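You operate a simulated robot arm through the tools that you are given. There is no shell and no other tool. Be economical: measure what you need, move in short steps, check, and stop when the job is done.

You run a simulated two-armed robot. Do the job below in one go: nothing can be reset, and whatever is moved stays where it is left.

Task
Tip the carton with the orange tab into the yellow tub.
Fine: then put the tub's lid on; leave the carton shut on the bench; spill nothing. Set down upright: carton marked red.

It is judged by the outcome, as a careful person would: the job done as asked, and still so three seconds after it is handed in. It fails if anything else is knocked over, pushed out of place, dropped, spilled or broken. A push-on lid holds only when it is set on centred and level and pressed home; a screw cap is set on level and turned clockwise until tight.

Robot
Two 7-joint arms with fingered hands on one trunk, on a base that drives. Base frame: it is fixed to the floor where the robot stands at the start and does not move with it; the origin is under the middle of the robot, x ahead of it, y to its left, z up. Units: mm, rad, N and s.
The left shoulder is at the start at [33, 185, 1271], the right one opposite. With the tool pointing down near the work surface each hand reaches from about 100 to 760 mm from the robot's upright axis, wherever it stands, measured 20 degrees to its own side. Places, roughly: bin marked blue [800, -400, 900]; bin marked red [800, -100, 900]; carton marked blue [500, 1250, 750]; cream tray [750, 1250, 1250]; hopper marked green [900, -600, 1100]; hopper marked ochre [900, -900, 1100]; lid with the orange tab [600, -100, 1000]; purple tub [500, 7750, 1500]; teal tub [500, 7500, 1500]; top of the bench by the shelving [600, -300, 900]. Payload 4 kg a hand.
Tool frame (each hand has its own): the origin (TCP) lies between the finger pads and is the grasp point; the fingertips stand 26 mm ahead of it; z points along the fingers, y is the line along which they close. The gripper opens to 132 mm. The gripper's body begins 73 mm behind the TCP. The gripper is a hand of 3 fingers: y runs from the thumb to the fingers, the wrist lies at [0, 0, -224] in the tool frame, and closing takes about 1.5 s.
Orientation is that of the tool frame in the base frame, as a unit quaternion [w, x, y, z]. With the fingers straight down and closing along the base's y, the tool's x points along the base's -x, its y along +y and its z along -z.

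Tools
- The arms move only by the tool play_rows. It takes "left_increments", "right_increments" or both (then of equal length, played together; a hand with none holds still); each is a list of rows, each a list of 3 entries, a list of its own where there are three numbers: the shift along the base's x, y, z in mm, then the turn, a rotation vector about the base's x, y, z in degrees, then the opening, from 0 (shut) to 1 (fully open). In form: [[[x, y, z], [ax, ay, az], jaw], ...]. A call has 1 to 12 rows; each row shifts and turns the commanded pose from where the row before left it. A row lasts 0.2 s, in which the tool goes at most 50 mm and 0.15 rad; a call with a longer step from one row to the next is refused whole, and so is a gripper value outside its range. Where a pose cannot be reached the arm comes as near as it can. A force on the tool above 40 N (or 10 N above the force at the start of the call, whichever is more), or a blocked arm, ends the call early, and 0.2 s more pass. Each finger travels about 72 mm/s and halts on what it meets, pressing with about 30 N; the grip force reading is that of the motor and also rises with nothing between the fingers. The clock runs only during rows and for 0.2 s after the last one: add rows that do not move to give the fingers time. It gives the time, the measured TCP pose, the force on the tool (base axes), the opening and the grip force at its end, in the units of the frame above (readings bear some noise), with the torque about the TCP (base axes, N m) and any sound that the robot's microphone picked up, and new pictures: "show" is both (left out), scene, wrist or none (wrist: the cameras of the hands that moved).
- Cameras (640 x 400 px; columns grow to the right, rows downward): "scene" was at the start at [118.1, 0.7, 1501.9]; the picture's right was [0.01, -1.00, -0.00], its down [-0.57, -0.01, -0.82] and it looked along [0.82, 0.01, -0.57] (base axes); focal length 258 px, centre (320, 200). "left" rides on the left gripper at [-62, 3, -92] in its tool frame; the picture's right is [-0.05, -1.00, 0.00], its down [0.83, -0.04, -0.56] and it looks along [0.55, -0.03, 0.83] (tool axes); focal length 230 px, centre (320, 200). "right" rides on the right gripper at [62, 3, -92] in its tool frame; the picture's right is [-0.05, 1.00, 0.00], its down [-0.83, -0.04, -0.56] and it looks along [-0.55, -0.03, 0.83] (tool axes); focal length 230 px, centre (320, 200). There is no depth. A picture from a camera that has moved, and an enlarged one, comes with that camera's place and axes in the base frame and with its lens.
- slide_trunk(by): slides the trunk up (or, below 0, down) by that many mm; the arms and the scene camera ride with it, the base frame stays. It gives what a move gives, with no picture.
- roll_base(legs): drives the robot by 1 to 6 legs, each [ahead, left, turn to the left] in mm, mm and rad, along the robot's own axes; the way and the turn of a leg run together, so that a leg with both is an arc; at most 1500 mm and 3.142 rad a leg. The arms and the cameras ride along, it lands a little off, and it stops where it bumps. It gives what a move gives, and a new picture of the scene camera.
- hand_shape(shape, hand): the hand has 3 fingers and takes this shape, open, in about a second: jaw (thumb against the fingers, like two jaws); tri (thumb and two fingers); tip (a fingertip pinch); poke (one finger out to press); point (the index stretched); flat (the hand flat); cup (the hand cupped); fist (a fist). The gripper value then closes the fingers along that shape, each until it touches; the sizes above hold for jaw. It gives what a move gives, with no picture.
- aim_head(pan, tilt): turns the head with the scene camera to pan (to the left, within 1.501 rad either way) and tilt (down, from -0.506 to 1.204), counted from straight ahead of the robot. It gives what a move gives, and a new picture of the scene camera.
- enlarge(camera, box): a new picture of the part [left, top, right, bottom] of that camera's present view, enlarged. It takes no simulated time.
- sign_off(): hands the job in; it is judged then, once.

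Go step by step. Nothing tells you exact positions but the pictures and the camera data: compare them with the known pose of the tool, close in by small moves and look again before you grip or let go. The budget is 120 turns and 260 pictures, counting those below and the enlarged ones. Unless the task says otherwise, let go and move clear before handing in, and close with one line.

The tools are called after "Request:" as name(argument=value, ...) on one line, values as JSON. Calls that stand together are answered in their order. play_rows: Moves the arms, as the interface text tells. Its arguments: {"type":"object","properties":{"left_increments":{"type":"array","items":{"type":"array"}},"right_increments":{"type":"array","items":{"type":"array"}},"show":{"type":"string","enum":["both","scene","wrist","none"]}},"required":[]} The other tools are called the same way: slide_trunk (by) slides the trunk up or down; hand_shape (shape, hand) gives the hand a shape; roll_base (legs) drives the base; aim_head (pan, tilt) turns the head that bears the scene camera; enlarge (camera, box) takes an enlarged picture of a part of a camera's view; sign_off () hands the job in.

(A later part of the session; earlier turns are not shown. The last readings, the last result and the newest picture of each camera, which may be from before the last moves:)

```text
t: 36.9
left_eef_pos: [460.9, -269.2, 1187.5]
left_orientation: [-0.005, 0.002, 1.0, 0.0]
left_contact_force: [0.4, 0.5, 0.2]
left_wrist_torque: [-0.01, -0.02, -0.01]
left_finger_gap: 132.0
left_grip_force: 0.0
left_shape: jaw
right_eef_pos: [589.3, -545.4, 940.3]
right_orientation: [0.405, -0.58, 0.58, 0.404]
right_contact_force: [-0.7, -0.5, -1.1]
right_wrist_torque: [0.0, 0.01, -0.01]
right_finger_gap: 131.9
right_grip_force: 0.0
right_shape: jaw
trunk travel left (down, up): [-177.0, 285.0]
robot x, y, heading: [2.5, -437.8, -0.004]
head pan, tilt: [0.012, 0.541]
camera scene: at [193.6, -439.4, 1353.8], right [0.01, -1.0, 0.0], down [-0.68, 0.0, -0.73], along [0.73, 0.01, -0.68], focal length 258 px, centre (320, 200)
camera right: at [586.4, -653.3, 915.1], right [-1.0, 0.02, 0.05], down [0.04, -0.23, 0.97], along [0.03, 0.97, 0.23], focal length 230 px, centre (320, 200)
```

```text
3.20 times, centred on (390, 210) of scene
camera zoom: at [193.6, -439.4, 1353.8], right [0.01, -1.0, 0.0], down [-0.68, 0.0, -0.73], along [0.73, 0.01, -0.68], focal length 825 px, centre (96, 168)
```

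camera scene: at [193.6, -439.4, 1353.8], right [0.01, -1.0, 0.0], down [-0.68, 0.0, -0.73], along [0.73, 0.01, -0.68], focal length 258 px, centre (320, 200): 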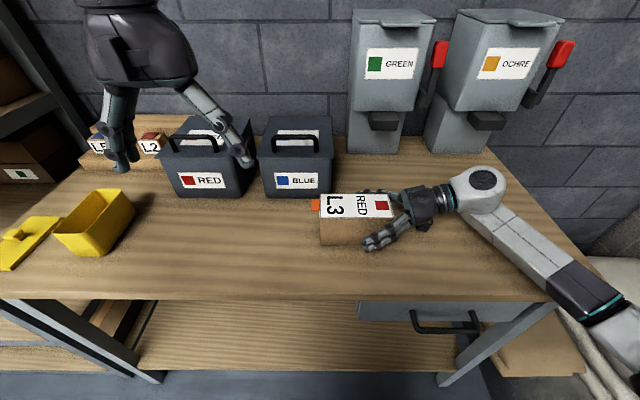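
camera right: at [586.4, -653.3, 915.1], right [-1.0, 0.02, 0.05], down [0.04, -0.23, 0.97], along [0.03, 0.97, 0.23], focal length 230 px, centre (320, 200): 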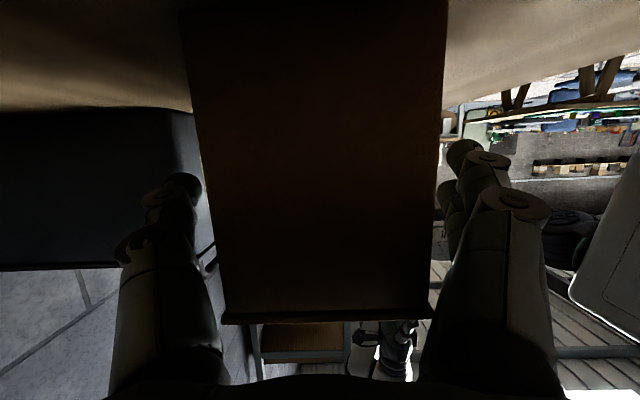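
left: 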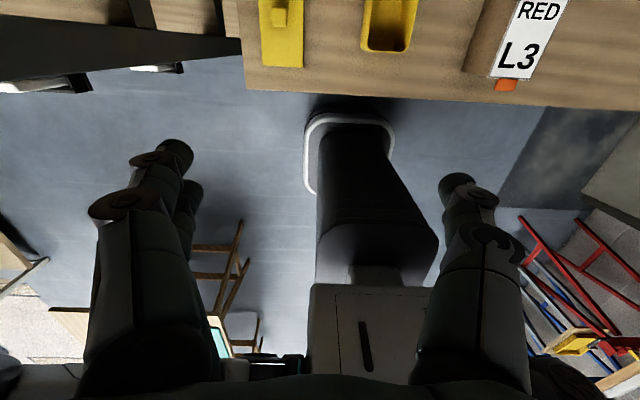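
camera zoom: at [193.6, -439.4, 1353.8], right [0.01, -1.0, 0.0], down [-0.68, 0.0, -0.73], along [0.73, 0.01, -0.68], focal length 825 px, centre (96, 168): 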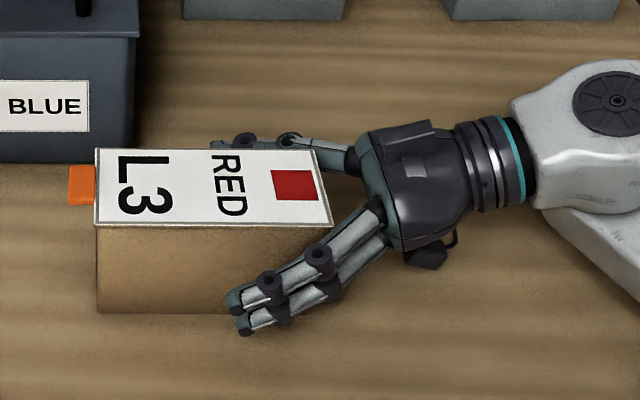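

Well placed around the carton, below the lid rim. I close the hand.

Request:
play_rows(right_increments=[[[0, 0, 0], [0, 0, 0], 0.6], [[0, 0, 0], [0, 0, 0], 0.45], [[0, 0, 0], [0, 0, 0], 0.35], [[0, 0, 0], [0, 0, 0], 0.35], [[0, 0, 0], [0, 0, 0], 0.35], [[0, 0, 0], [0, 0, 0], 0.35], [[0, 0, 0], [0, 0, 0], 0.35]], show="none")

Request:
enlarge(camera="scene", box=[290, 150, 490, 270])

```text
t: 38.5
left_eef_pos: [460.8, -268.1, 1188.1]
left_orientation: [-0.005, 0.002, 1.0, 0.0]
left_contact_force: [0.1, -0.5, 0.0]
left_wrist_torque: [0.0, 0.0, 0.0]
left_finger_gap: 131.8
left_grip_force: 0.0
left_shape: jaw
right_eef_pos: [588.8, -544.7, 941.1]
right_orientation: [0.405, -0.579, 0.581, 0.403]
right_contact_force: [-0.9, 0.4, 0.1]
right_wrist_torque: [0.03, -0.01, -0.02]
right_finger_gap: 63.4
right_grip_force: 30.5
right_shape: jaw
trunk travel left (down, up): [-177.0, 285.0]
robot x, y, heading: [-2.7, -439.9, -0.002]
head pan, tilt: [0.012, 0.541]
```

```text
3.20 times, centred on (390, 210) of scene
camera zoom: at [193.6, -439.1, 1353.7], right [0.01, -1.0, 0.0], down [-0.68, 0.0, -0.73], along [0.73, 0.01, -0.68], focal length 825 px, centre (96, 168)
```

zoom: 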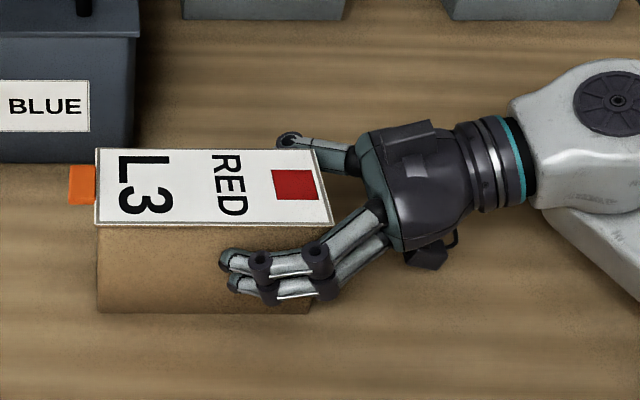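

Carton is held. Now I prepare the left hand: pitch it forward to horizontal, in free air above the bench.

Request:
play_rows(left_increments=[[[7, 4, 0], [0, -8.2, 0], 1], [[7, 4, 0], [0, -8.2, 0], 1], [[7, 4, 0], [0, -8.2, 0], 0.8], [[7, 4, 0], [0, -8.2, 0], 0.6], [[7, 4, 0], [0, -8.2, 0], 0.5], [[7, 4, 0], [0, -8.2, 0], 0.5], [[7, 4, 0], [0, -8.2, 0], 0.5], [[7, 4, 0], [0, -8.2, 0], 0.5], [[7, 4, 0], [0, -8.2, 0], 0.5], [[7, 4, 0], [0, -8.2, 0], 0.5], [[7, 4, 0], [0, -8.2, 0], 0.5]], show="none")

Request:
play_rows(left_increments=[[[-8, 4, 0], [0, 0, -8.2], 0.5], [[-8, 4, 0], [0, 0, -8.2], 0.5], [[-8, 4, 0], [0, 0, -8.2], 0.5], [[-8, 4, 0], [0, 0, -8.2], 0.5], [[-8, 4, 0], [0, 0, -8.2], 0.5], [[-8, 4, 0], [0, 0, -8.2], 0.5], [[-8, 4, 0], [0, 0, -8.2], 0.5], [[-8, 4, 0], [0, 0, -8.2], 0.5], [[-8, 4, 0], [0, 0, -8.2], 0.5], [[-8, 4, 0], [0, 0, -8.2], 0.5], [[-8, 4, 0], [0, 0, -8], 0.5]])

```text
t: 40.9
left_eef_pos: [536.4, -232.3, 1192.0]
left_orientation: [0.667, 0.013, 0.745, 0.001]
left_contact_force: [-0.1, -0.4, -0.8]
left_wrist_torque: [-0.01, -0.01, -0.02]
left_finger_gap: 66.7
left_grip_force: 0.2
left_shape: jaw
left hand out of reach, approached as far as the arm can: row 11
right_eef_pos: [589.6, -545.4, 940.6]
right_orientation: [0.406, -0.579, 0.58, 0.405]
right_contact_force: [-0.4, 1.0, 0.4]
right_wrist_torque: [0.03, -0.02, 0.04]
right_finger_gap: 63.2
right_grip_force: 29.2
right_shape: jaw
trunk travel left (down, up): [-177.0, 285.0]
robot x, y, heading: [-1.9, -439.5, -0.007]
head pan, tilt: [0.012, 0.541]
```

```text
t: 43.3
left_eef_pos: [445.7, -185.7, 1173.5]
left_orientation: [0.456, 0.522, 0.533, -0.485]
left_contact_force: [1.2, 0.5, 5.5]
left_wrist_torque: [0.53, -0.06, 0.01]
left_finger_gap: 66.5
left_grip_force: 0.1
left_shape: jaw
left hand out of reach, approached as far as the arm can: row 1, 11
right_eef_pos: [589.1, -543.4, 940.5]
right_orientation: [0.405, -0.579, 0.581, 0.404]
right_contact_force: [-1.9, -2.5, 0.2]
right_wrist_torque: [0.05, -0.08, -0.01]
right_finger_gap: 63.5
right_grip_force: 30.1
right_shape: jaw
trunk travel left (down, up): [-177.0, 285.0]
robot x, y, heading: [-0.3, -437.6, -0.002]
head pan, tilt: [0.012, 0.541]
camera scene: at [194.7, -437.6, 1353.3], right [0.01, -1.0, 0.0], down [-0.68, 0.0, -0.73], along [0.73, 0.01, -0.68], focal length 258 px, centre (320, 200)
camera left: at [452.9, -99.8, 1246.9], right [-1.0, 0.01, 0.09], down [-0.06, 0.65, -0.76], along [-0.07, -0.76, -0.64], focal length 230 px, centre (320, 200)
```

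scene: 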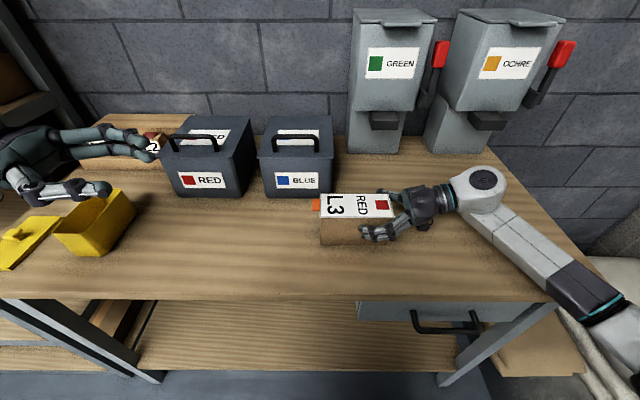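
left: 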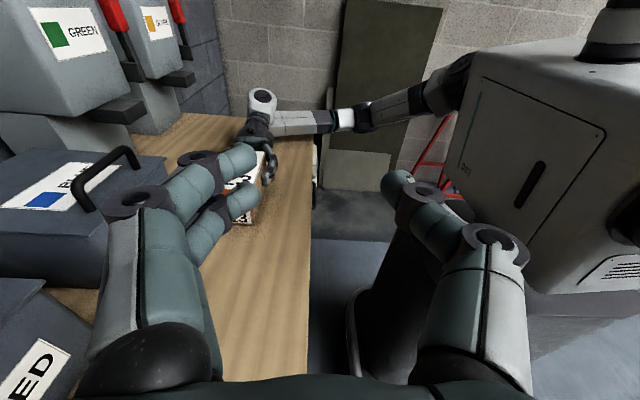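

The left hand shows a small unexpected force; I'll check it's settled and look left.

Request:
play_rows(left_increments=[[[0, 0, 0], [0, 0, 0], 0.5], [[0, 0, 0], [0, 0, 0], 0.5]], show="none")

Request:
aim_head(pan=0.6, tilt=0.5)

```text
t: 43.9
left_eef_pos: [442.9, -187.2, 1194.5]
left_orientation: [0.472, 0.536, 0.521, -0.469]
left_contact_force: [-0.7, -0.5, -0.1]
left_wrist_torque: [0.0, 0.01, 0.01]
left_finger_gap: 66.5
left_grip_force: 0.0
left_shape: jaw
right_eef_pos: [588.9, -543.3, 940.2]
right_orientation: [0.406, -0.579, 0.58, 0.404]
right_contact_force: [0.8, 0.5, -0.2]
right_wrist_torque: [0.04, -0.05, 0.04]
right_finger_gap: 63.6
right_grip_force: 30.1
right_shape: jaw
trunk travel left (down, up): [-177.0, 285.0]
robot x, y, heading: [-5.0, -439.3, -0.0]
head pan, tilt: [0.012, 0.541]
```

```text
t: 44.9
left_eef_pos: [442.2, -186.5, 1194.7]
left_orientation: [0.471, 0.536, 0.52, -0.469]
left_contact_force: [-0.6, -0.3, -0.8]
left_wrist_torque: [0.0, 0.01, 0.04]
left_finger_gap: 66.1
left_grip_force: 0.0
left_shape: jaw
right_eef_pos: [589.4, -544.6, 940.3]
right_orientation: [0.405, -0.58, 0.581, 0.403]
right_contact_force: [0.5, 1.6, -0.2]
right_wrist_torque: [0.03, -0.03, 0.01]
right_finger_gap: 63.5
right_grip_force: 30.5
right_shape: jaw
trunk travel left (down, up): [-177.0, 285.0]
robot x, y, heading: [3.3, -439.2, -0.005]
head pan, tilt: [0.6, 0.499]
camera scene: at [180.2, -388.7, 1360.5], right [0.55, -0.83, -0.12], down [-0.57, -0.27, -0.78], along [0.61, 0.49, -0.62], focal length 258 px, centre (320, 200)
```

scene: 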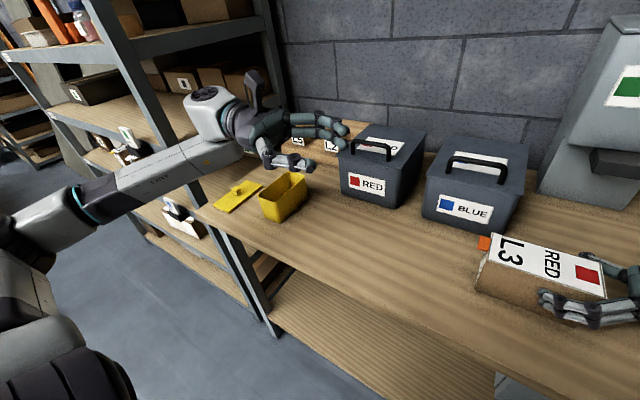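

No contact there; the left hand points −y. I roll it so the thumb comes on top.

Request:
play_rows(left_increments=[[[3, 0, -2], [0, 8.2, 0], 0.5], [[3, 0, -2], [0, 8.2, 0], 0.5], [[3, 0, -2], [0, 8.2, 0], 0.5], [[3, 0, -2], [0, 8.2, 0], 0.5], [[3, 0, -2], [0, 8.2, 0], 0.5], [[3, 0, -2], [0, 8.2, 0], 0.5], [[3, 0, -2], [0, 8.2, 0], 0.5], [[3, 0, -2], [0, 8.2, 0], 0.5], [[3, 0, -2], [0, 8.2, 0], 0.5], [[3, 0, -2], [0, 8.2, 0], 0.5], [[3, 0, -2], [0, 8, 0], 0.5]])

```text
t: 47.3
left_eef_pos: [475.3, -186.0, 1174.2]
left_orientation: [0.033, -0.047, -0.701, 0.711]
left_contact_force: [0.2, 0.0, 0.3]
left_wrist_torque: [-0.02, 0.0, -0.01]
left_finger_gap: 66.4
left_grip_force: 0.1
left_shape: jaw
right_eef_pos: [588.3, -543.5, 940.0]
right_orientation: [0.404, -0.58, 0.581, 0.403]
right_contact_force: [-0.4, -0.2, -0.6]
right_wrist_torque: [0.04, -0.02, 0.0]
right_finger_gap: 63.2
right_grip_force: 30.2
right_shape: jaw
trunk travel left (down, up): [-177.0, 285.0]
robot x, y, heading: [-3.4, -437.7, -0.003]
head pan, tilt: [0.6, 0.499]
camera scene: at [180.1, -388.6, 1360.5], right [0.55, -0.83, -0.12], down [-0.57, -0.27, -0.78], along [0.61, 0.49, -0.62], focal length 258 px, centre (320, 200)
camera left: at [546.7, -100.8, 1171.0], right [0.03, 0.01, 1.0], down [-0.76, 0.65, 0.02], along [-0.64, -0.76, 0.03], focal length 230 px, centre (320, 200)
```

scene: 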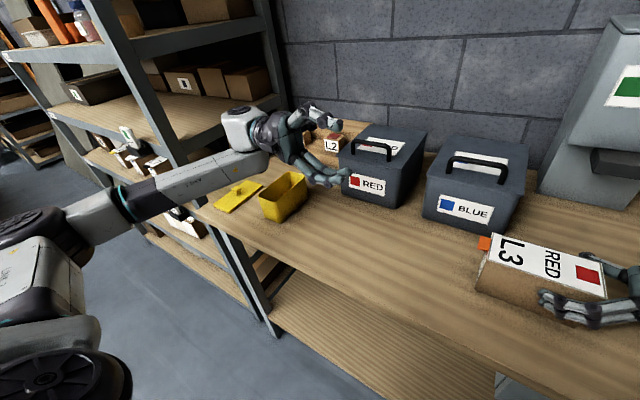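
left: 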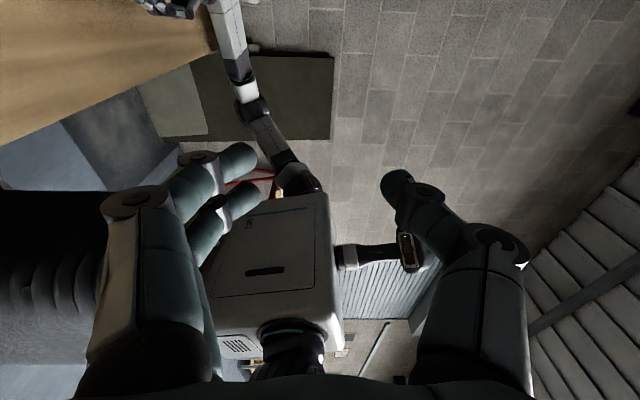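

The roll works. I bring the left hand toward the tab, staying above and short of it.

Request:
play_rows(left_increments=[[[11.4, -14, -16.5], [0, 0, 3.2], 0.5], [[11.4, -14, -16.5], [0, 0, 3.3], 0.5], [[11.4, -14, -16.5], [2, 0, 0], 0.5], [[11.4, -14, -16.5], [2, 0, 0], 0.5], [[11.4, -14, -16.5], [1, 0, 0], 0.5], [[11.4, -14, -16.5], [0, 0, 0], 0.5], [[11.4, -14, -16.5], [0, 0, 0], 0.5], [[11.4, -14, -16.5], [0, 0, 0], 0.5], [[11.4, -14, -16.5], [0, 0, 0], 0.5], [[11.4, -14, -16.5], [0, 0, 0], 0.5]], show="wrist")

Request:
aim_head(pan=0.1, tilt=0.6)

```text
t: 49.5
left_eef_pos: [590.8, -327.4, 1006.7]
left_orientation: [0.007, 0.008, 0.733, -0.68]
left_contact_force: [-0.3, -0.2, 0.3]
left_wrist_torque: [0.01, -0.01, 0.0]
left_finger_gap: 66.2
left_grip_force: 0.1
left_shape: jaw
right_eef_pos: [588.9, -543.6, 941.5]
right_orientation: [0.405, -0.58, 0.581, 0.403]
right_contact_force: [-0.3, 0.2, 0.2]
right_wrist_torque: [0.06, -0.03, 0.02]
right_finger_gap: 63.2
right_grip_force: 30.0
right_shape: jaw
trunk travel left (down, up): [-177.0, 285.0]
robot x, y, heading: [-1.0, -440.1, -0.005]
head pan, tilt: [0.6, 0.499]
camera left: at [651.3, -233.4, 1014.3], right [0.03, -0.07, 1.0], down [-0.83, 0.55, 0.07], along [-0.55, -0.83, -0.04], focal length 230 px, centre (320, 200)
```

left: 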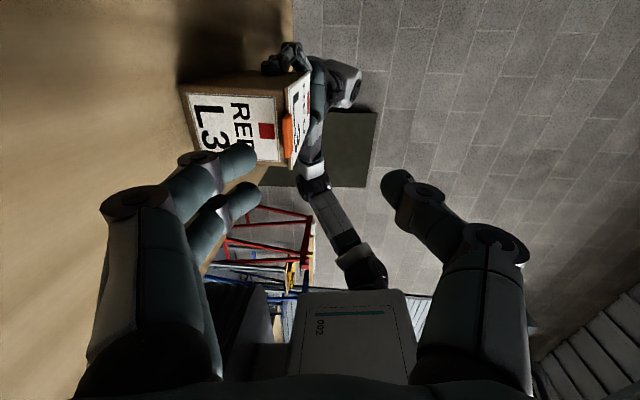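

```text
t: 50.4
left_eef_pos: [590.7, -326.3, 1008.7]
left_orientation: [0.007, 0.008, 0.732, -0.681]
left_contact_force: [-0.2, 0.7, -0.2]
left_wrist_torque: [0.01, -0.03, -0.01]
left_finger_gap: 66.4
left_grip_force: 0.2
left_shape: jaw
right_eef_pos: [587.6, -544.1, 940.2]
right_orientation: [0.405, -0.58, 0.58, 0.404]
right_contact_force: [-0.8, 1.8, 0.4]
right_wrist_torque: [0.04, -0.02, -0.02]
right_finger_gap: 63.4
right_grip_force: 30.2
right_shape: jaw
trunk travel left (down, up): [-177.0, 285.0]
robot x, y, heading: [0.5, -437.0, -0.004]
head pan, tilt: [0.099, 0.6]
camera scene: at [190.6, -431.3, 1349.0], right [0.09, -1.0, -0.02], down [-0.72, -0.05, -0.69], along [0.69, 0.08, -0.72], focal length 258 px, centre (320, 200)
```

scene: 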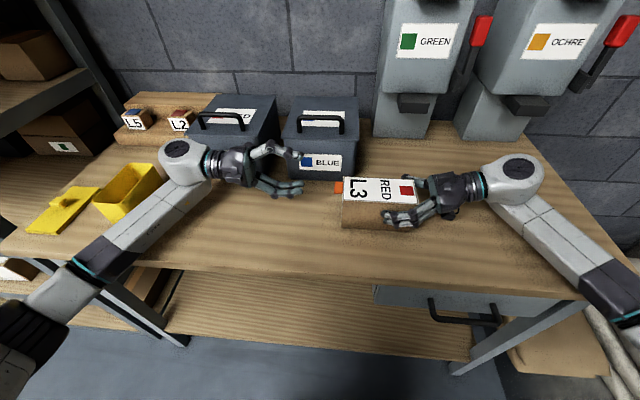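

The tab is at about (590, −437…−421, 975). I move to just before it and inspect.

Request:
play_rows(left_increments=[[[0, 0, -11], [0, 0, 0], 0.5], [[0, 0, -11], [0, 0, 0], 0.5], [[0, -15, -10], [0, 0, 0], 0.5], [[0, -15, 0], [0, 0, 0], 0.5], [[0, -15, 0], [0, 0, 0], 0.5], [[0, -14, 0], [0, 0, 0], 0.5], [[0, 0, 0], [0, 0, 0], 0.5]], show="wrist")

Request:
enlarge(camera="scene", box=[240, 130, 440, 250])

Request:
enlarge(camera="left", box=[150, 0, 450, 220])

```text
t: 52.0
left_eef_pos: [585.4, -377.5, 986.3]
left_orientation: [0.017, 0.011, 0.734, -0.679]
left_contact_force: [-0.8, -0.5, 0.0]
left_wrist_torque: [0.01, 0.0, -0.03]
left_finger_gap: 66.2
left_grip_force: 0.1
left_shape: jaw
right_eef_pos: [583.0, -543.0, 946.3]
right_orientation: [-0.407, 0.582, -0.579, -0.401]
right_contact_force: [0.1, 1.0, -6.8]
right_wrist_torque: [-0.23, 0.0, -0.02]
right_finger_gap: 63.4
right_grip_force: 30.1
right_shape: jaw
trunk travel left (down, up): [-177.0, 285.0]
robot x, y, heading: [-2.6, -437.9, -0.002]
head pan, tilt: [0.099, 0.6]
camera left: at [644.2, -284.2, 993.4], right [0.01, -0.08, 1.0], down [-0.84, 0.54, 0.05], along [-0.54, -0.84, -0.06], focal length 230 px, centre (320, 200)
```

left: 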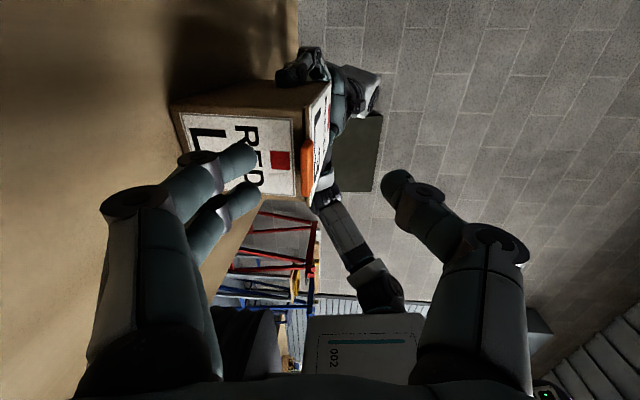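

```text
3.20 times, centred on (340, 190) of scene
camera zoom: at [179.3, -429.3, 1351.4], right [0.1, -1.0, -0.02], down [-0.71, -0.06, -0.7], along [0.69, 0.08, -0.72], focal length 825 px, centre (256, 232)
```

zoom: 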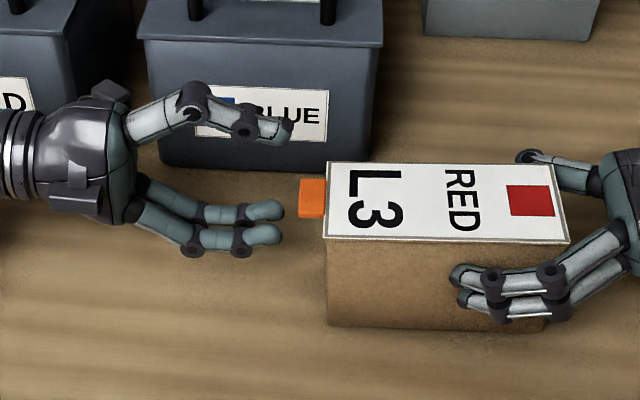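

```text
1.82 times, centred on (300, 110) of left
camera zoom: at [644.2, -284.2, 993.4], right [0.01, -0.08, 1.0], down [-0.84, 0.54, 0.05], along [-0.54, -0.84, -0.06], focal length 418 px, centre (356, 364)
```

zoom: 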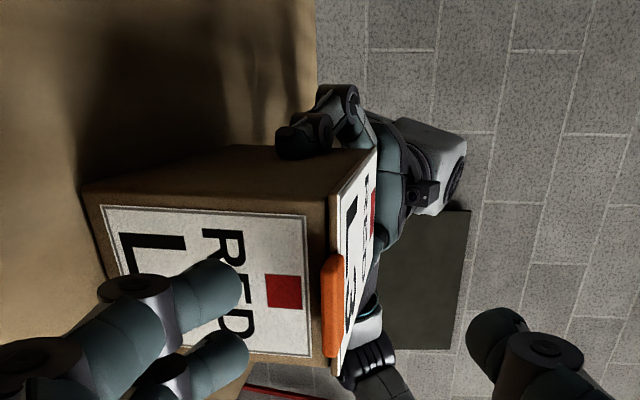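

The left forearm seems to touch the bench edge, levering the body (right hand rose ~6 mm). I'll back the left hand off and raise both arms, working on the lid with the carton lifted.

Request:
play_rows(left_increments=[[[0, 10, 15], [0, 0, 0], 0.5], [[0, 10, 15], [0, 0, 0], 0.5], [[0, 5, 15], [0, 0, 0], 0.5], [[0, 0, 15], [0, 0, 0], 0.5], [[0, 0, 15], [0, 0, 0], 0.5], [[0, 0, 15], [0, 0, 0], 0.5], [[0, 0, 15], [0, 0, 0], 0.5], [[0, 0, 15], [0, 0, 0], 0.5]], right_increments=[[[0, 0, 0], [0, 0, 0], 0.3], [[0, 0, 0], [0, 0, 0], 0.3], [[0, 0, 15], [0, 0, 0], 0.3], [[0, 0, 20], [0, 0, 0], 0.3], [[0, 0, 20], [0, 0, 0], 0.3], [[0, 0, 20], [0, 0, 0], 0.3], [[0, 0, 20], [0, 0, 0], 0.3], [[0, 0, 15], [0, 0, 0], 0.3]], show="both")

```text
t: 53.8
left_eef_pos: [588.7, -360.2, 1096.9]
left_orientation: [0.007, 0.008, 0.732, -0.681]
left_contact_force: [0.0, 0.6, 0.5]
left_wrist_torque: [-0.04, 0.0, 0.0]
left_finger_gap: 66.2
left_grip_force: 0.1
left_shape: jaw
right_eef_pos: [589.0, -544.7, 1051.0]
right_orientation: [0.404, -0.58, 0.581, 0.403]
right_contact_force: [0.0, 0.1, -6.0]
right_wrist_torque: [-0.2, -0.01, 0.0]
right_finger_gap: 63.0
right_grip_force: 29.6
right_shape: jaw
trunk travel left (down, up): [-177.0, 285.0]
robot x, y, heading: [-0.8, -439.0, -0.007]
head pan, tilt: [0.099, 0.6]
camera scene: at [191.0, -431.5, 1348.9], right [0.09, -1.0, -0.02], down [-0.72, -0.05, -0.69], along [0.69, 0.08, -0.72], focal length 258 px, centre (320, 200)
camera right: at [586.6, -654.4, 1025.0], right [-1.0, 0.02, 0.05], down [0.04, -0.23, 0.97], along [0.03, 0.97, 0.23], focal length 230 px, centre (320, 200)
camera left: at [650.0, -267.7, 1103.4], right [0.03, -0.07, 1.0], down [-0.83, 0.55, 0.07], along [-0.55, -0.83, -0.04], focal length 230 px, centre (320, 200)
```

scene: 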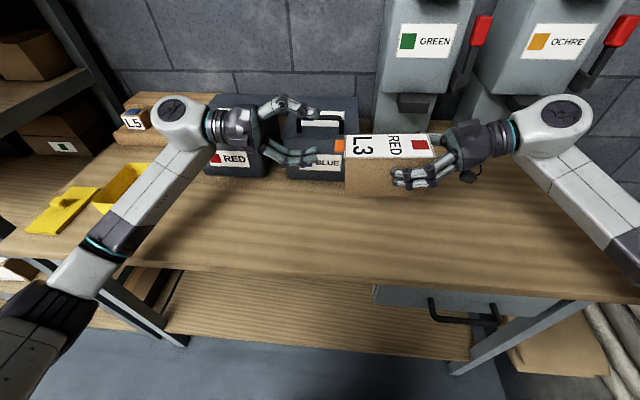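
right: 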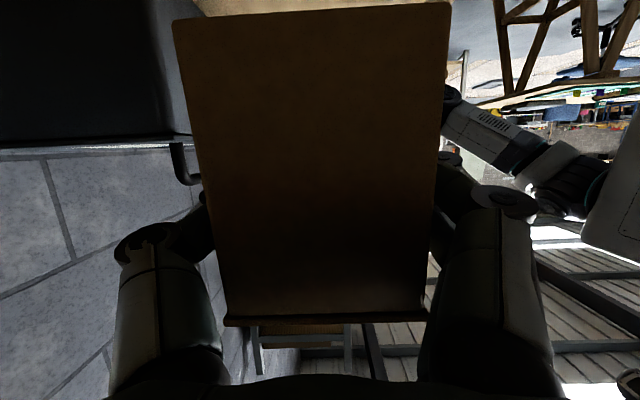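
left: 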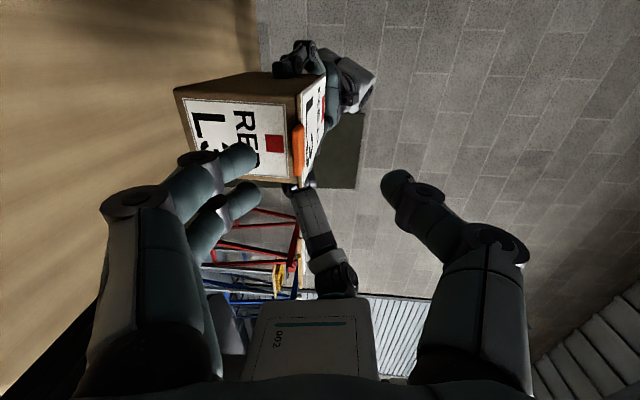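

Body is back to normal. Tab now at z≈1080. I level the left hand and advance so the fingers straddle the tab.

Request:
play_rows(left_increments=[[[0, 0, -7], [-2.5, 0, 0], 0.45], [[0, 0, -8], [-2.5, 0, 0], 0.4], [[0, -8, 0], [0, 0, 0], 0.4], [[0, -8, 0], [0, 0, 0], 0.4], [[0, -8, 0], [0, 0, 0], 0.4], [[0, -8, 0], [0, 0, 0], 0.4], [[0, -8, 0], [0, 0, 0], 0.4], [[0, -4, 0], [0, 0, 0], 0.4], [[0, 0, 0], [0, 0, 0], 0.4]], show="none")

Request:
enlarge(camera="scene", box=[260, 90, 460, 210])

Request:
enlarge(camera="left", box=[150, 0, 450, 220])

```text
t: 55.8
left_eef_pos: [590.4, -404.4, 1082.9]
left_orientation: [-0.009, -0.007, -0.702, 0.712]
left_contact_force: [-0.1, 0.3, -0.1]
left_wrist_torque: [0.0, 0.02, 0.02]
left_finger_gap: 53.4
left_grip_force: 0.0
left_shape: jaw
right_eef_pos: [589.9, -544.9, 1049.6]
right_orientation: [0.405, -0.579, 0.581, 0.404]
right_contact_force: [0.3, 1.0, -5.5]
right_wrist_torque: [-0.22, -0.02, -0.03]
right_finger_gap: 63.6
right_grip_force: 30.2
right_shape: jaw
trunk travel left (down, up): [-177.0, 285.0]
robot x, y, heading: [-0.7, -441.9, -0.003]
head pan, tilt: [0.099, 0.6]
```

```text
3.20 times, centred on (360, 150) of scene
camera zoom: at [191.3, -431.5, 1348.8], right [0.09, -1.0, -0.02], down [-0.72, -0.05, -0.69], along [0.69, 0.08, -0.72], focal length 825 px, centre (192, 360)
```

zoom: 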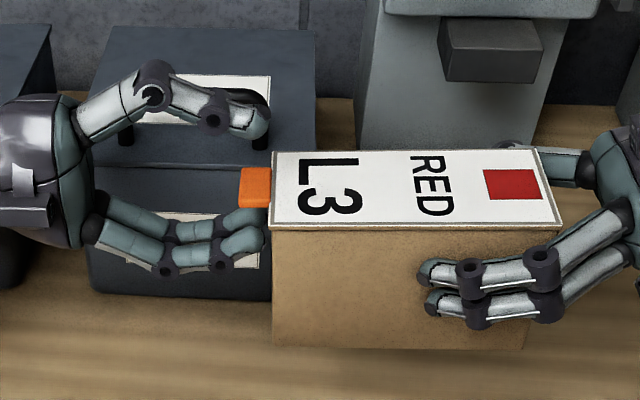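

```text
1.82 times, centred on (300, 110) of left
camera zoom: at [650.5, -311.8, 1079.6], right [0.03, 0.01, 1.0], down [-0.83, 0.55, 0.02], along [-0.55, -0.83, 0.03], focal length 418 px, centre (356, 364)
```

zoom: 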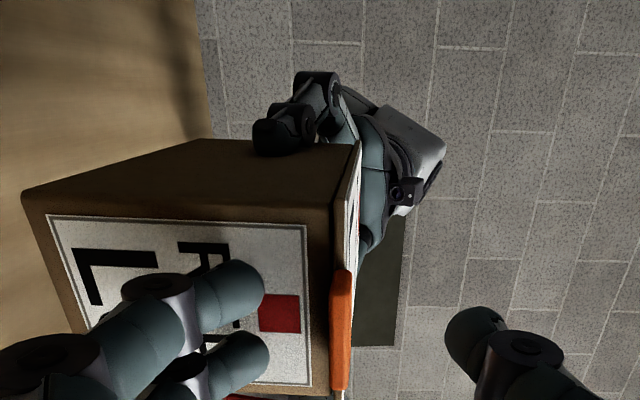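

The fingers straddle the tab, hand about 5 mm high. I lower 5 mm and close on the tab.

Request:
play_rows(left_increments=[[[0, -1, -5], [0, 0, 0], 0.4], [[0, 0, 0], [0, 0, 0], 0.3], [[0, 0, 0], [0, 0, 0], 0.2], [[0, 0, 0], [0, 0, 0], 0.1], [[0, 0, 0], [0, 0, 0], 0.03], [[0, 0, 0], [0, 0, 0], 0.03], [[0, 0, 0], [0, 0, 0], 0.03], [[0, 0, 0], [0, 0, 0], 0.03]], show="none")

Request:
enlarge(camera="scene", box=[260, 90, 460, 210])

Request:
enlarge(camera="left", box=[150, 0, 450, 220])

```text
t: 57.6
left_eef_pos: [590.4, -406.2, 1076.5]
left_orientation: [-0.008, -0.007, -0.702, 0.712]
left_contact_force: [-0.5, 0.1, 0.0]
left_wrist_torque: [0.02, 0.02, 0.02]
left_finger_gap: 4.3
left_grip_force: 0.2
left_shape: jaw
right_eef_pos: [588.8, -545.3, 1050.3]
right_orientation: [0.404, -0.58, 0.581, 0.404]
right_contact_force: [-0.7, -0.4, -5.6]
right_wrist_torque: [-0.18, -0.03, 0.02]
right_finger_gap: 63.3
right_grip_force: 29.9
right_shape: jaw
trunk travel left (down, up): [-177.0, 285.0]
robot x, y, heading: [-3.8, -437.7, -0.005]
head pan, tilt: [0.099, 0.6]
```

```text
3.20 times, centred on (360, 150) of scene
camera zoom: at [191.3, -431.5, 1348.8], right [0.09, -1.0, -0.02], down [-0.72, -0.05, -0.69], along [0.69, 0.08, -0.72], focal length 825 px, centre (192, 360)
```

zoom: 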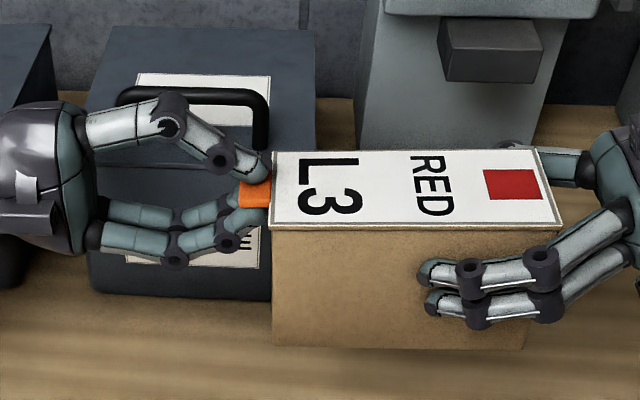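

```text
1.82 times, centred on (300, 110) of left
camera zoom: at [650.7, -312.8, 1074.8], right [0.03, 0.01, 1.0], down [-0.83, 0.55, 0.02], along [-0.55, -0.83, 0.03], focal length 418 px, centre (356, 364)
```

zoom: 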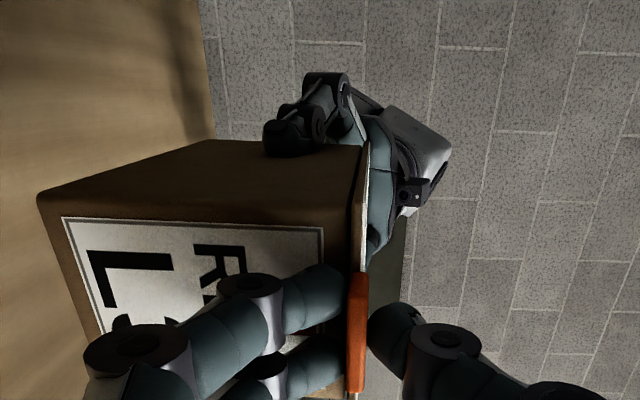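

Fingers are about to touch both faces of the tab; squeeze fully.

Request:
play_rows(left_increments=[[[0, 0, 0], [0, 0, 0], 0], [[0, 0, 0], [0, 0, 0], 0], [[0, 0, 0], [0, 0, 0], 0], [[0, 0, 0], [0, 0, 0], 0]], show="none")

Request:
enlarge(camera="left", box=[220, 60, 420, 230])

```text
t: 58.6
left_eef_pos: [591.3, -406.1, 1075.8]
left_orientation: [-0.008, -0.007, -0.702, 0.712]
left_contact_force: [0.4, 0.2, 0.0]
left_wrist_torque: [0.06, 0.0, 0.01]
left_finger_gap: 0.5
left_grip_force: 30.3
left_shape: jaw
right_eef_pos: [589.6, -545.6, 1049.4]
right_orientation: [0.404, -0.58, 0.581, 0.404]
right_contact_force: [0.6, 1.4, -6.1]
right_wrist_torque: [-0.22, 0.01, 0.0]
right_finger_gap: 63.2
right_grip_force: 29.7
right_shape: jaw
trunk travel left (down, up): [-177.0, 285.0]
robot x, y, heading: [-4.1, -438.5, -0.002]
head pan, tilt: [0.099, 0.6]
```

```text
2.35 times, centred on (320, 145) of left
camera zoom: at [650.7, -312.9, 1074.8], right [0.03, 0.01, 1.0], down [-0.83, 0.55, 0.02], along [-0.55, -0.83, 0.03], focal length 541 px, centre (320, 329)
```

zoom: 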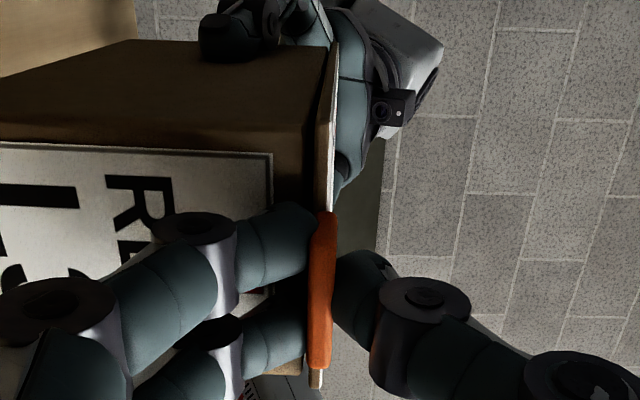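

The pinch reading is ambiguous; I try a small lift of the tab and look.

Request:
play_rows(left_increments=[[[0, 0, 4], [1.3, 0, 0], 0], [[0, 0, 4], [1.3, 0, 0], 0], [[0, 0, 4], [1.3, 0, 0], 0], [[0, 0, 4], [1.3, 0, 0], 0], [[0, 0, 0], [0, 0, 0], 0]], show="none")

Request:
enlarge(camera="scene", box=[260, 90, 460, 210])

Request:
enlarge(camera="left", box=[150, 0, 450, 220])

```text
t: 59.8
left_eef_pos: [590.2, -406.4, 1092.8]
left_orientation: [0.007, 0.009, 0.734, -0.679]
left_contact_force: [-1.5, -0.5, -0.2]
left_wrist_torque: [0.01, 0.0, -0.04]
left_finger_gap: 0.5
left_grip_force: 30.5
left_shape: jaw
right_eef_pos: [589.1, -545.8, 1050.3]
right_orientation: [0.404, -0.58, 0.581, 0.404]
right_contact_force: [1.6, 0.7, -6.8]
right_wrist_torque: [-0.26, 0.04, -0.23]
right_finger_gap: 63.5
right_grip_force: 30.2
right_shape: jaw
trunk travel left (down, up): [-177.0, 285.0]
robot x, y, heading: [-4.0, -438.3, -0.005]
head pan, tilt: [0.099, 0.6]
```

```text
3.20 times, centred on (360, 150) of scene
camera zoom: at [191.4, -431.5, 1348.8], right [0.09, -1.0, -0.02], down [-0.72, -0.05, -0.69], along [0.69, 0.08, -0.72], focal length 825 px, centre (192, 360)
```

zoom: 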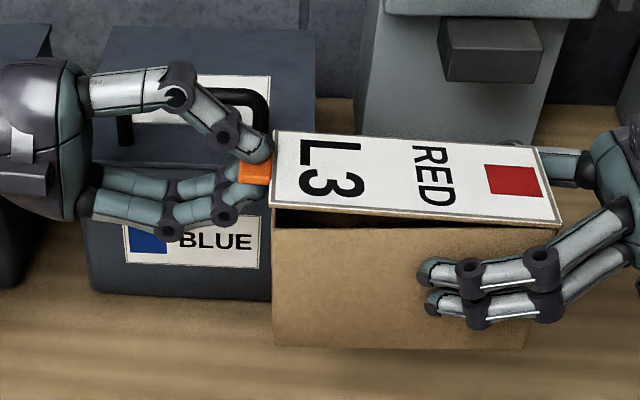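

```text
1.82 times, centred on (300, 110) of left
camera zoom: at [651.8, -313.1, 1099.2], right [0.03, -0.08, 1.0], down [-0.83, 0.55, 0.07], along [-0.55, -0.83, -0.05], focal length 418 px, centre (356, 364)
```

zoom: 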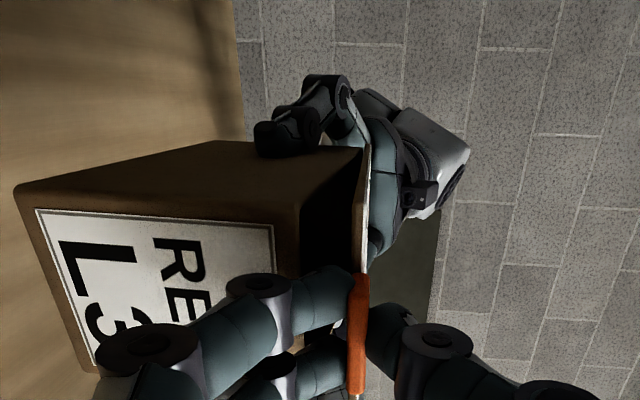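

The lid is hinged at the rear and lifts cleanly. I continue along the hinge arc to about 50°.

Request:
play_rows(left_increments=[[[0, -1.3, 12.6], [4, 0, 0], 0], [[0, -2.1, 12.4], [4, 0, 0], 0], [[0, -3, 12.3], [4, 0, 0], 0], [[0, -3.9, 12], [4, 0, 0], 0], [[0, -4.7, 11.7], [4, 0, 0], 0], [[0, -5.5, 11.4], [4, 0, 0], 0], [[0, -6.3, 11], [4, 0, 0], 0], [[0, -7, 10.5], [4, 0, 0], 0], [[0, -7.7, 10], [4, 0, 0], 0], [[0, -8.5, 9.4], [4, 0, 0], 0], [[0, -9, 8.8], [4, 0, 0], 0], [[0, -9.7, 8.1], [4, 0, 0], 0]], show="scene")

Request:
enlarge(camera="scene", box=[260, 50, 500, 210])

```text
t: 62.4
left_eef_pos: [591.1, -476.9, 1221.7]
left_orientation: [0.003, 0.01, 0.947, -0.322]
left_contact_force: [0.1, 0.2, 0.4]
left_wrist_torque: [0.01, 0.02, 0.0]
left_finger_gap: 0.6
left_grip_force: 30.1
left_shape: jaw
right_eef_pos: [588.9, -546.7, 1048.0]
right_orientation: [0.405, -0.579, 0.581, 0.404]
right_contact_force: [1.5, -0.1, -7.3]
right_wrist_torque: [-0.15, 0.13, -0.1]
right_finger_gap: 63.2
right_grip_force: 30.1
right_shape: jaw
trunk travel left (down, up): [-177.0, 285.0]
robot x, y, heading: [2.8, -437.0, -0.002]
head pan, tilt: [0.099, 0.6]
camera scene: at [190.9, -432.6, 1348.9], right [0.09, -1.0, -0.02], down [-0.72, -0.05, -0.69], along [0.69, 0.08, -0.72], focal length 258 px, centre (320, 200)
```

scene: 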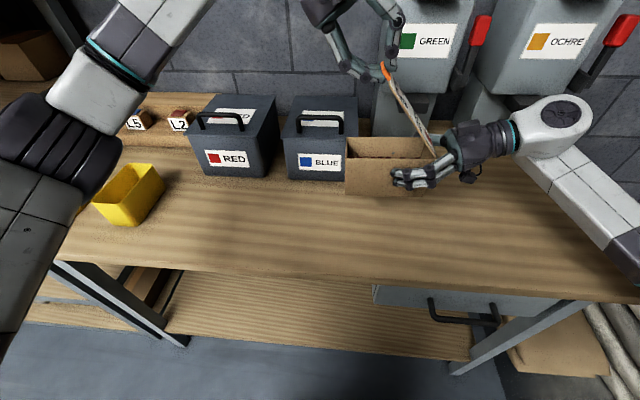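

```text
2.50 times, centred on (380, 130) of scene
camera zoom: at [190.9, -432.6, 1348.9], right [0.09, -1.0, -0.02], down [-0.72, -0.05, -0.69], along [0.69, 0.08, -0.72], focal length 644 px, centre (170, 375)
```

zoom: 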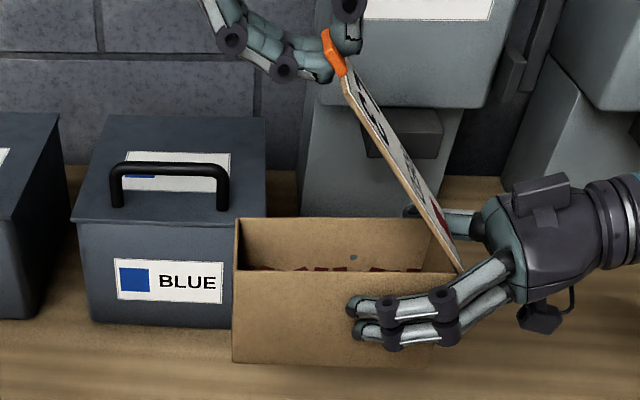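

The lid opens freely; contents (red pieces) sit low in the carton. I continue the arc to about 90° while lowering both hands together 80 mm.

Request:
play_rows(left_increments=[[[0, -10.2, -0.5], [4, 0, 0], 0], [[0, -10.7, -1.3], [4, 0, 0], 0], [[0, -11.1, -2], [4, 0, 0], 0], [[0, -11.5, -2.8], [4, 0, 0], 0], [[0, -11.9, -3.7], [4, 0, 0], 0], [[0, -12.1, -4.4], [4, 0, 0], 0], [[0, -12.3, -5.4], [4, 0, 0], 0], [[0, -12.6, -6.2], [4, 0, 0], 0], [[0, -12.6, -7], [4, 0, 0], 0], [[0, -12.6, -8], [4, 0, 0], 0]], right_increments=[[[0, 0, -8], [0, 0, 0], 0.3], [[0, 0, -8], [0, 0, 0], 0.3], [[0, 0, -8], [0, 0, 0], 0.3], [[0, 0, -8], [0, 0, 0], 0.3], [[0, 0, -8], [0, 0, 0], 0.3], [[0, 0, -8], [0, 0, 0], 0.3], [[0, 0, -8], [0, 0, 0], 0.3], [[0, 0, -8], [0, 0, 0], 0.3], [[0, 0, -8], [0, 0, 0], 0.3], [[0, 0, -8], [0, 0, 0], 0.3]], show="scene")

Request:
enlarge(camera="scene", box=[260, 50, 500, 210])

```text
t: 64.6
left_eef_pos: [594.5, -576.5, 1187.3]
left_orientation: [-0.004, 0.007, 1.0, 0.005]
left_contact_force: [-2.5, -0.8, 0.0]
left_wrist_torque: [-0.01, 0.07, -0.01]
left_finger_gap: 0.4
left_grip_force: 30.1
left_shape: jaw
left hand out of reach, approached as far as the arm can: row 10
right_eef_pos: [589.4, -544.4, 970.7]
right_orientation: [0.406, -0.579, 0.581, 0.404]
right_contact_force: [2.1, 0.4, -4.2]
right_wrist_torque: [-0.25, 0.35, 0.08]
right_finger_gap: 63.4
right_grip_force: 29.6
right_shape: jaw
trunk travel left (down, up): [-177.0, 285.0]
robot x, y, heading: [1.7, -439.8, -0.003]
head pan, tilt: [0.099, 0.6]
camera scene: at [191.2, -431.2, 1348.9], right [0.09, -1.0, -0.02], down [-0.72, -0.05, -0.69], along [0.69, 0.08, -0.72], focal length 258 px, centre (320, 200)
```

scene: 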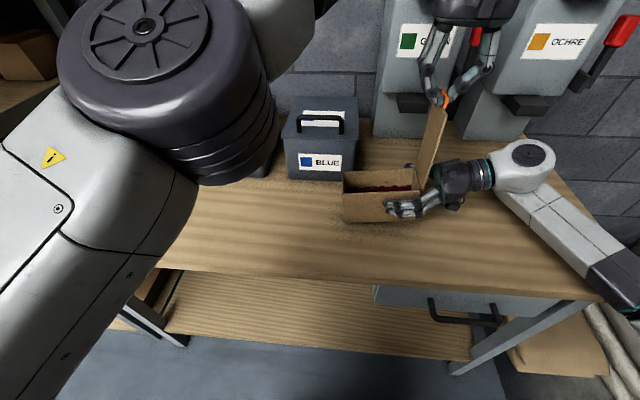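

```text
2.50 times, centred on (380, 130) of scene
camera zoom: at [191.2, -431.2, 1348.9], right [0.09, -1.0, -0.02], down [-0.72, -0.05, -0.69], along [0.69, 0.08, -0.72], focal length 644 px, centre (170, 375)
```

zoom: 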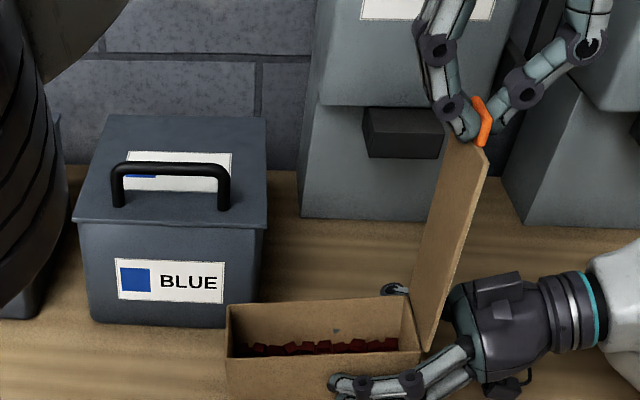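

The lid stands at ~88°; contents are small red blocks. I open the left fingers slightly to see whether the lid stays by itself.

Request:
play_rows(left_increments=[[[0, 0, 0], [0, 0, 0], 0.1], [[0, 0, 0], [0, 0, 0], 0.2], [[0, 0, 0], [0, 0, 0], 0.3], [[0, 0, 0], [0, 0, 0], 0.3], [[0, 0, 0], [0, 0, 0], 0.3]], show="none")

Request:
enlarge(camera="scene", box=[300, 0, 540, 200])

```text
t: 65.8
left_eef_pos: [595.7, -579.2, 1180.8]
left_orientation: [-0.005, 0.008, 1.0, 0.01]
left_contact_force: [0.2, -0.3, 0.4]
left_wrist_torque: [-0.03, 0.01, 0.01]
left_finger_gap: 39.1
left_grip_force: 0.1
left_shape: jaw
right_eef_pos: [589.3, -544.7, 970.5]
right_orientation: [0.405, -0.579, 0.581, 0.403]
right_contact_force: [0.3, 0.5, -5.6]
right_wrist_torque: [-0.18, 0.01, 0.03]
right_finger_gap: 63.2
right_grip_force: 30.0
right_shape: jaw
trunk travel left (down, up): [-177.0, 285.0]
robot x, y, heading: [-1.4, -439.5, -0.007]
head pan, tilt: [0.099, 0.6]
```

```text
2.00 times, centred on (420, 100) of scene
camera zoom: at [191.4, -431.7, 1348.8], right [0.09, -1.0, -0.02], down [-0.72, -0.05, -0.69], along [0.69, 0.08, -0.72], focal length 516 px, centre (120, 400)
```

zoom: 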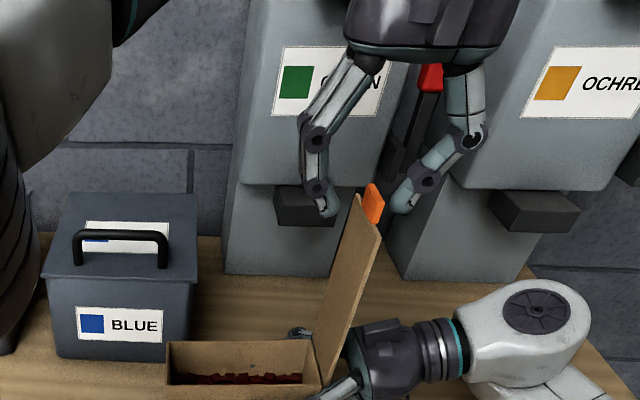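

The lid stays open on its own. I withdraw the left hand upward and back to its parking spot.

Request:
play_rows(left_increments=[[[0, 0, 15], [0, 0, 0], 0.4], [[0, 0, 20], [0, 0, 0], 0.4], [[0, 2, 20], [0, 0, 0], 0.4], [[-5, 15, 10], [0, 0, 0], 0.4], [[-15, 35, 0], [0, 0, 0], 0.4], [[-15, 40, 0], [0, 0, 0], 0.4], [[-20, 45, 0], [0, 0, 0], 0.4], [[-20, 45, 0], [0, 0, 0], 0.4], [[-20, 45, -10], [0, 0, 0], 0.4], [[-20, 45, -20], [0, 0, 0], 0.4], [[-20, 40, -20], [0, 0, 0], 0.4]], show="scene")

```text
refused: row 9 steps farther than a row can; nothing moved
```

Request:
play_rows(left_increments=[[[0, 0, 15], [0, 0, 0], 0.4], [[0, 0, 20], [0, 0, 0], 0.4], [[0, 2, 20], [0, 0, 0], 0.4], [[-5, 15, 10], [0, 0, 0], 0.4], [[-15, 35, 0], [0, 0, 0], 0.4], [[-15, 40, 0], [0, 0, 0], 0.4], [[-20, 42, 0], [0, 0, 0], 0.4], [[-20, 42, 0], [0, 0, 0], 0.4], [[-20, 42, -10], [0, 0, 0], 0.4], [[-20, 40, -15], [0, 0, 0], 0.4], [[-20, 40, -20], [0, 0, 0], 0.4]], show="scene")

```text
t: 68.2
left_eef_pos: [442.1, -281.0, 1181.7]
left_orientation: [0.001, 0.01, 1.0, 0.02]
left_contact_force: [-0.6, 1.0, 0.6]
left_wrist_torque: [-0.03, -0.01, 0.01]
left_finger_gap: 52.6
left_grip_force: 0.1
left_shape: jaw
left hand out of reach, approached as far as the arm can: row 2, 3
right_eef_pos: [589.2, -542.4, 971.4]
right_orientation: [0.405, -0.58, 0.582, 0.402]
right_contact_force: [-0.1, 0.8, -5.7]
right_wrist_torque: [-0.18, -0.02, 0.0]
right_finger_gap: 63.2
right_grip_force: 29.8
right_shape: jaw
trunk travel left (down, up): [-177.0, 285.0]
robot x, y, heading: [-0.2, -438.6, -0.004]
head pan, tilt: [0.099, 0.6]
camera scene: at [190.5, -429.2, 1349.0], right [0.09, -1.0, -0.02], down [-0.72, -0.05, -0.69], along [0.69, 0.08, -0.72], focal length 258 px, centre (320, 200)
```

scene: 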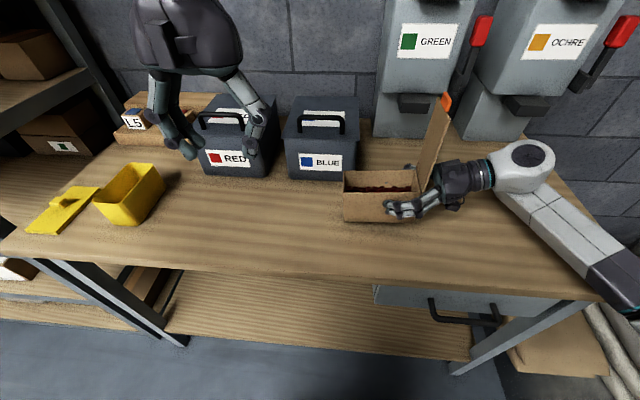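

Lid holds. I lift the carton 100 mm, keeping it level, before driving back toward the tub.

Request:
play_rows(right_increments=[[[0, 0, 8], [0, 0, 0], 0.3], [[0, 0, 12], [0, 0, 0], 0.3], [[0, 0, 16], [0, 0, 0], 0.3], [[0, 0, 16], [0, 0, 0], 0.3], [[0, 0, 16], [0, 0, 0], 0.3], [[0, 0, 16], [0, 0, 0], 0.3], [[0, 0, 12], [0, 0, 0], 0.3], [[0, 0, 8], [0, 0, 0], 0.3]], show="none")

Request:
roll_base(legs=[[0, 200, 0]])

```text
t: 70.0
left_eef_pos: [444.1, -283.6, 1183.1]
left_orientation: [-0.001, 0.011, 1.0, 0.021]
left_contact_force: [-0.7, 0.5, 0.0]
left_wrist_torque: [-0.01, 0.0, 0.01]
left_finger_gap: 52.5
left_grip_force: 0.2
left_shape: jaw
right_eef_pos: [589.4, -544.8, 1074.8]
right_orientation: [0.404, -0.58, 0.58, 0.405]
right_contact_force: [0.3, -0.1, -6.2]
right_wrist_torque: [-0.17, 0.02, 0.02]
right_finger_gap: 63.4
right_grip_force: 30.0
right_shape: jaw
trunk travel left (down, up): [-177.0, 285.0]
robot x, y, heading: [1.7, -440.9, -0.004]
head pan, tilt: [0.099, 0.6]
```

```text
t: 71.6
left_eef_pos: [443.8, -80.6, 1182.9]
left_orientation: [0.0, 0.009, 1.0, 0.021]
left_contact_force: [0.0, -0.6, -0.4]
left_wrist_torque: [0.0, -0.02, -0.01]
left_finger_gap: 52.5
left_grip_force: 0.0
left_shape: jaw
right_eef_pos: [590.0, -340.5, 1074.0]
right_orientation: [-0.404, 0.581, -0.58, -0.405]
right_contact_force: [0.1, -0.2, -6.4]
right_wrist_torque: [-0.21, -0.01, 0.01]
right_finger_gap: 63.1
right_grip_force: 29.9
right_shape: jaw
trunk travel left (down, up): [-177.0, 285.0]
robot x, y, heading: [1.5, -235.9, 0.0]
head pan, tilt: [0.099, 0.6]
camera scene: at [191.8, -229.0, 1348.8], right [0.1, -1.0, -0.02], down [-0.72, -0.06, -0.69], along [0.69, 0.08, -0.72], focal length 258 px, centre (320, 200)
```

scene: 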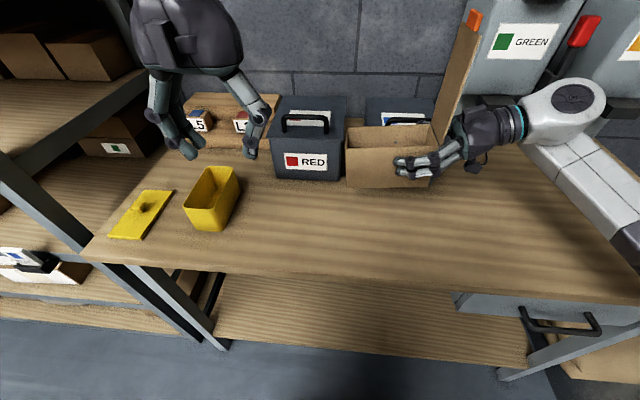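

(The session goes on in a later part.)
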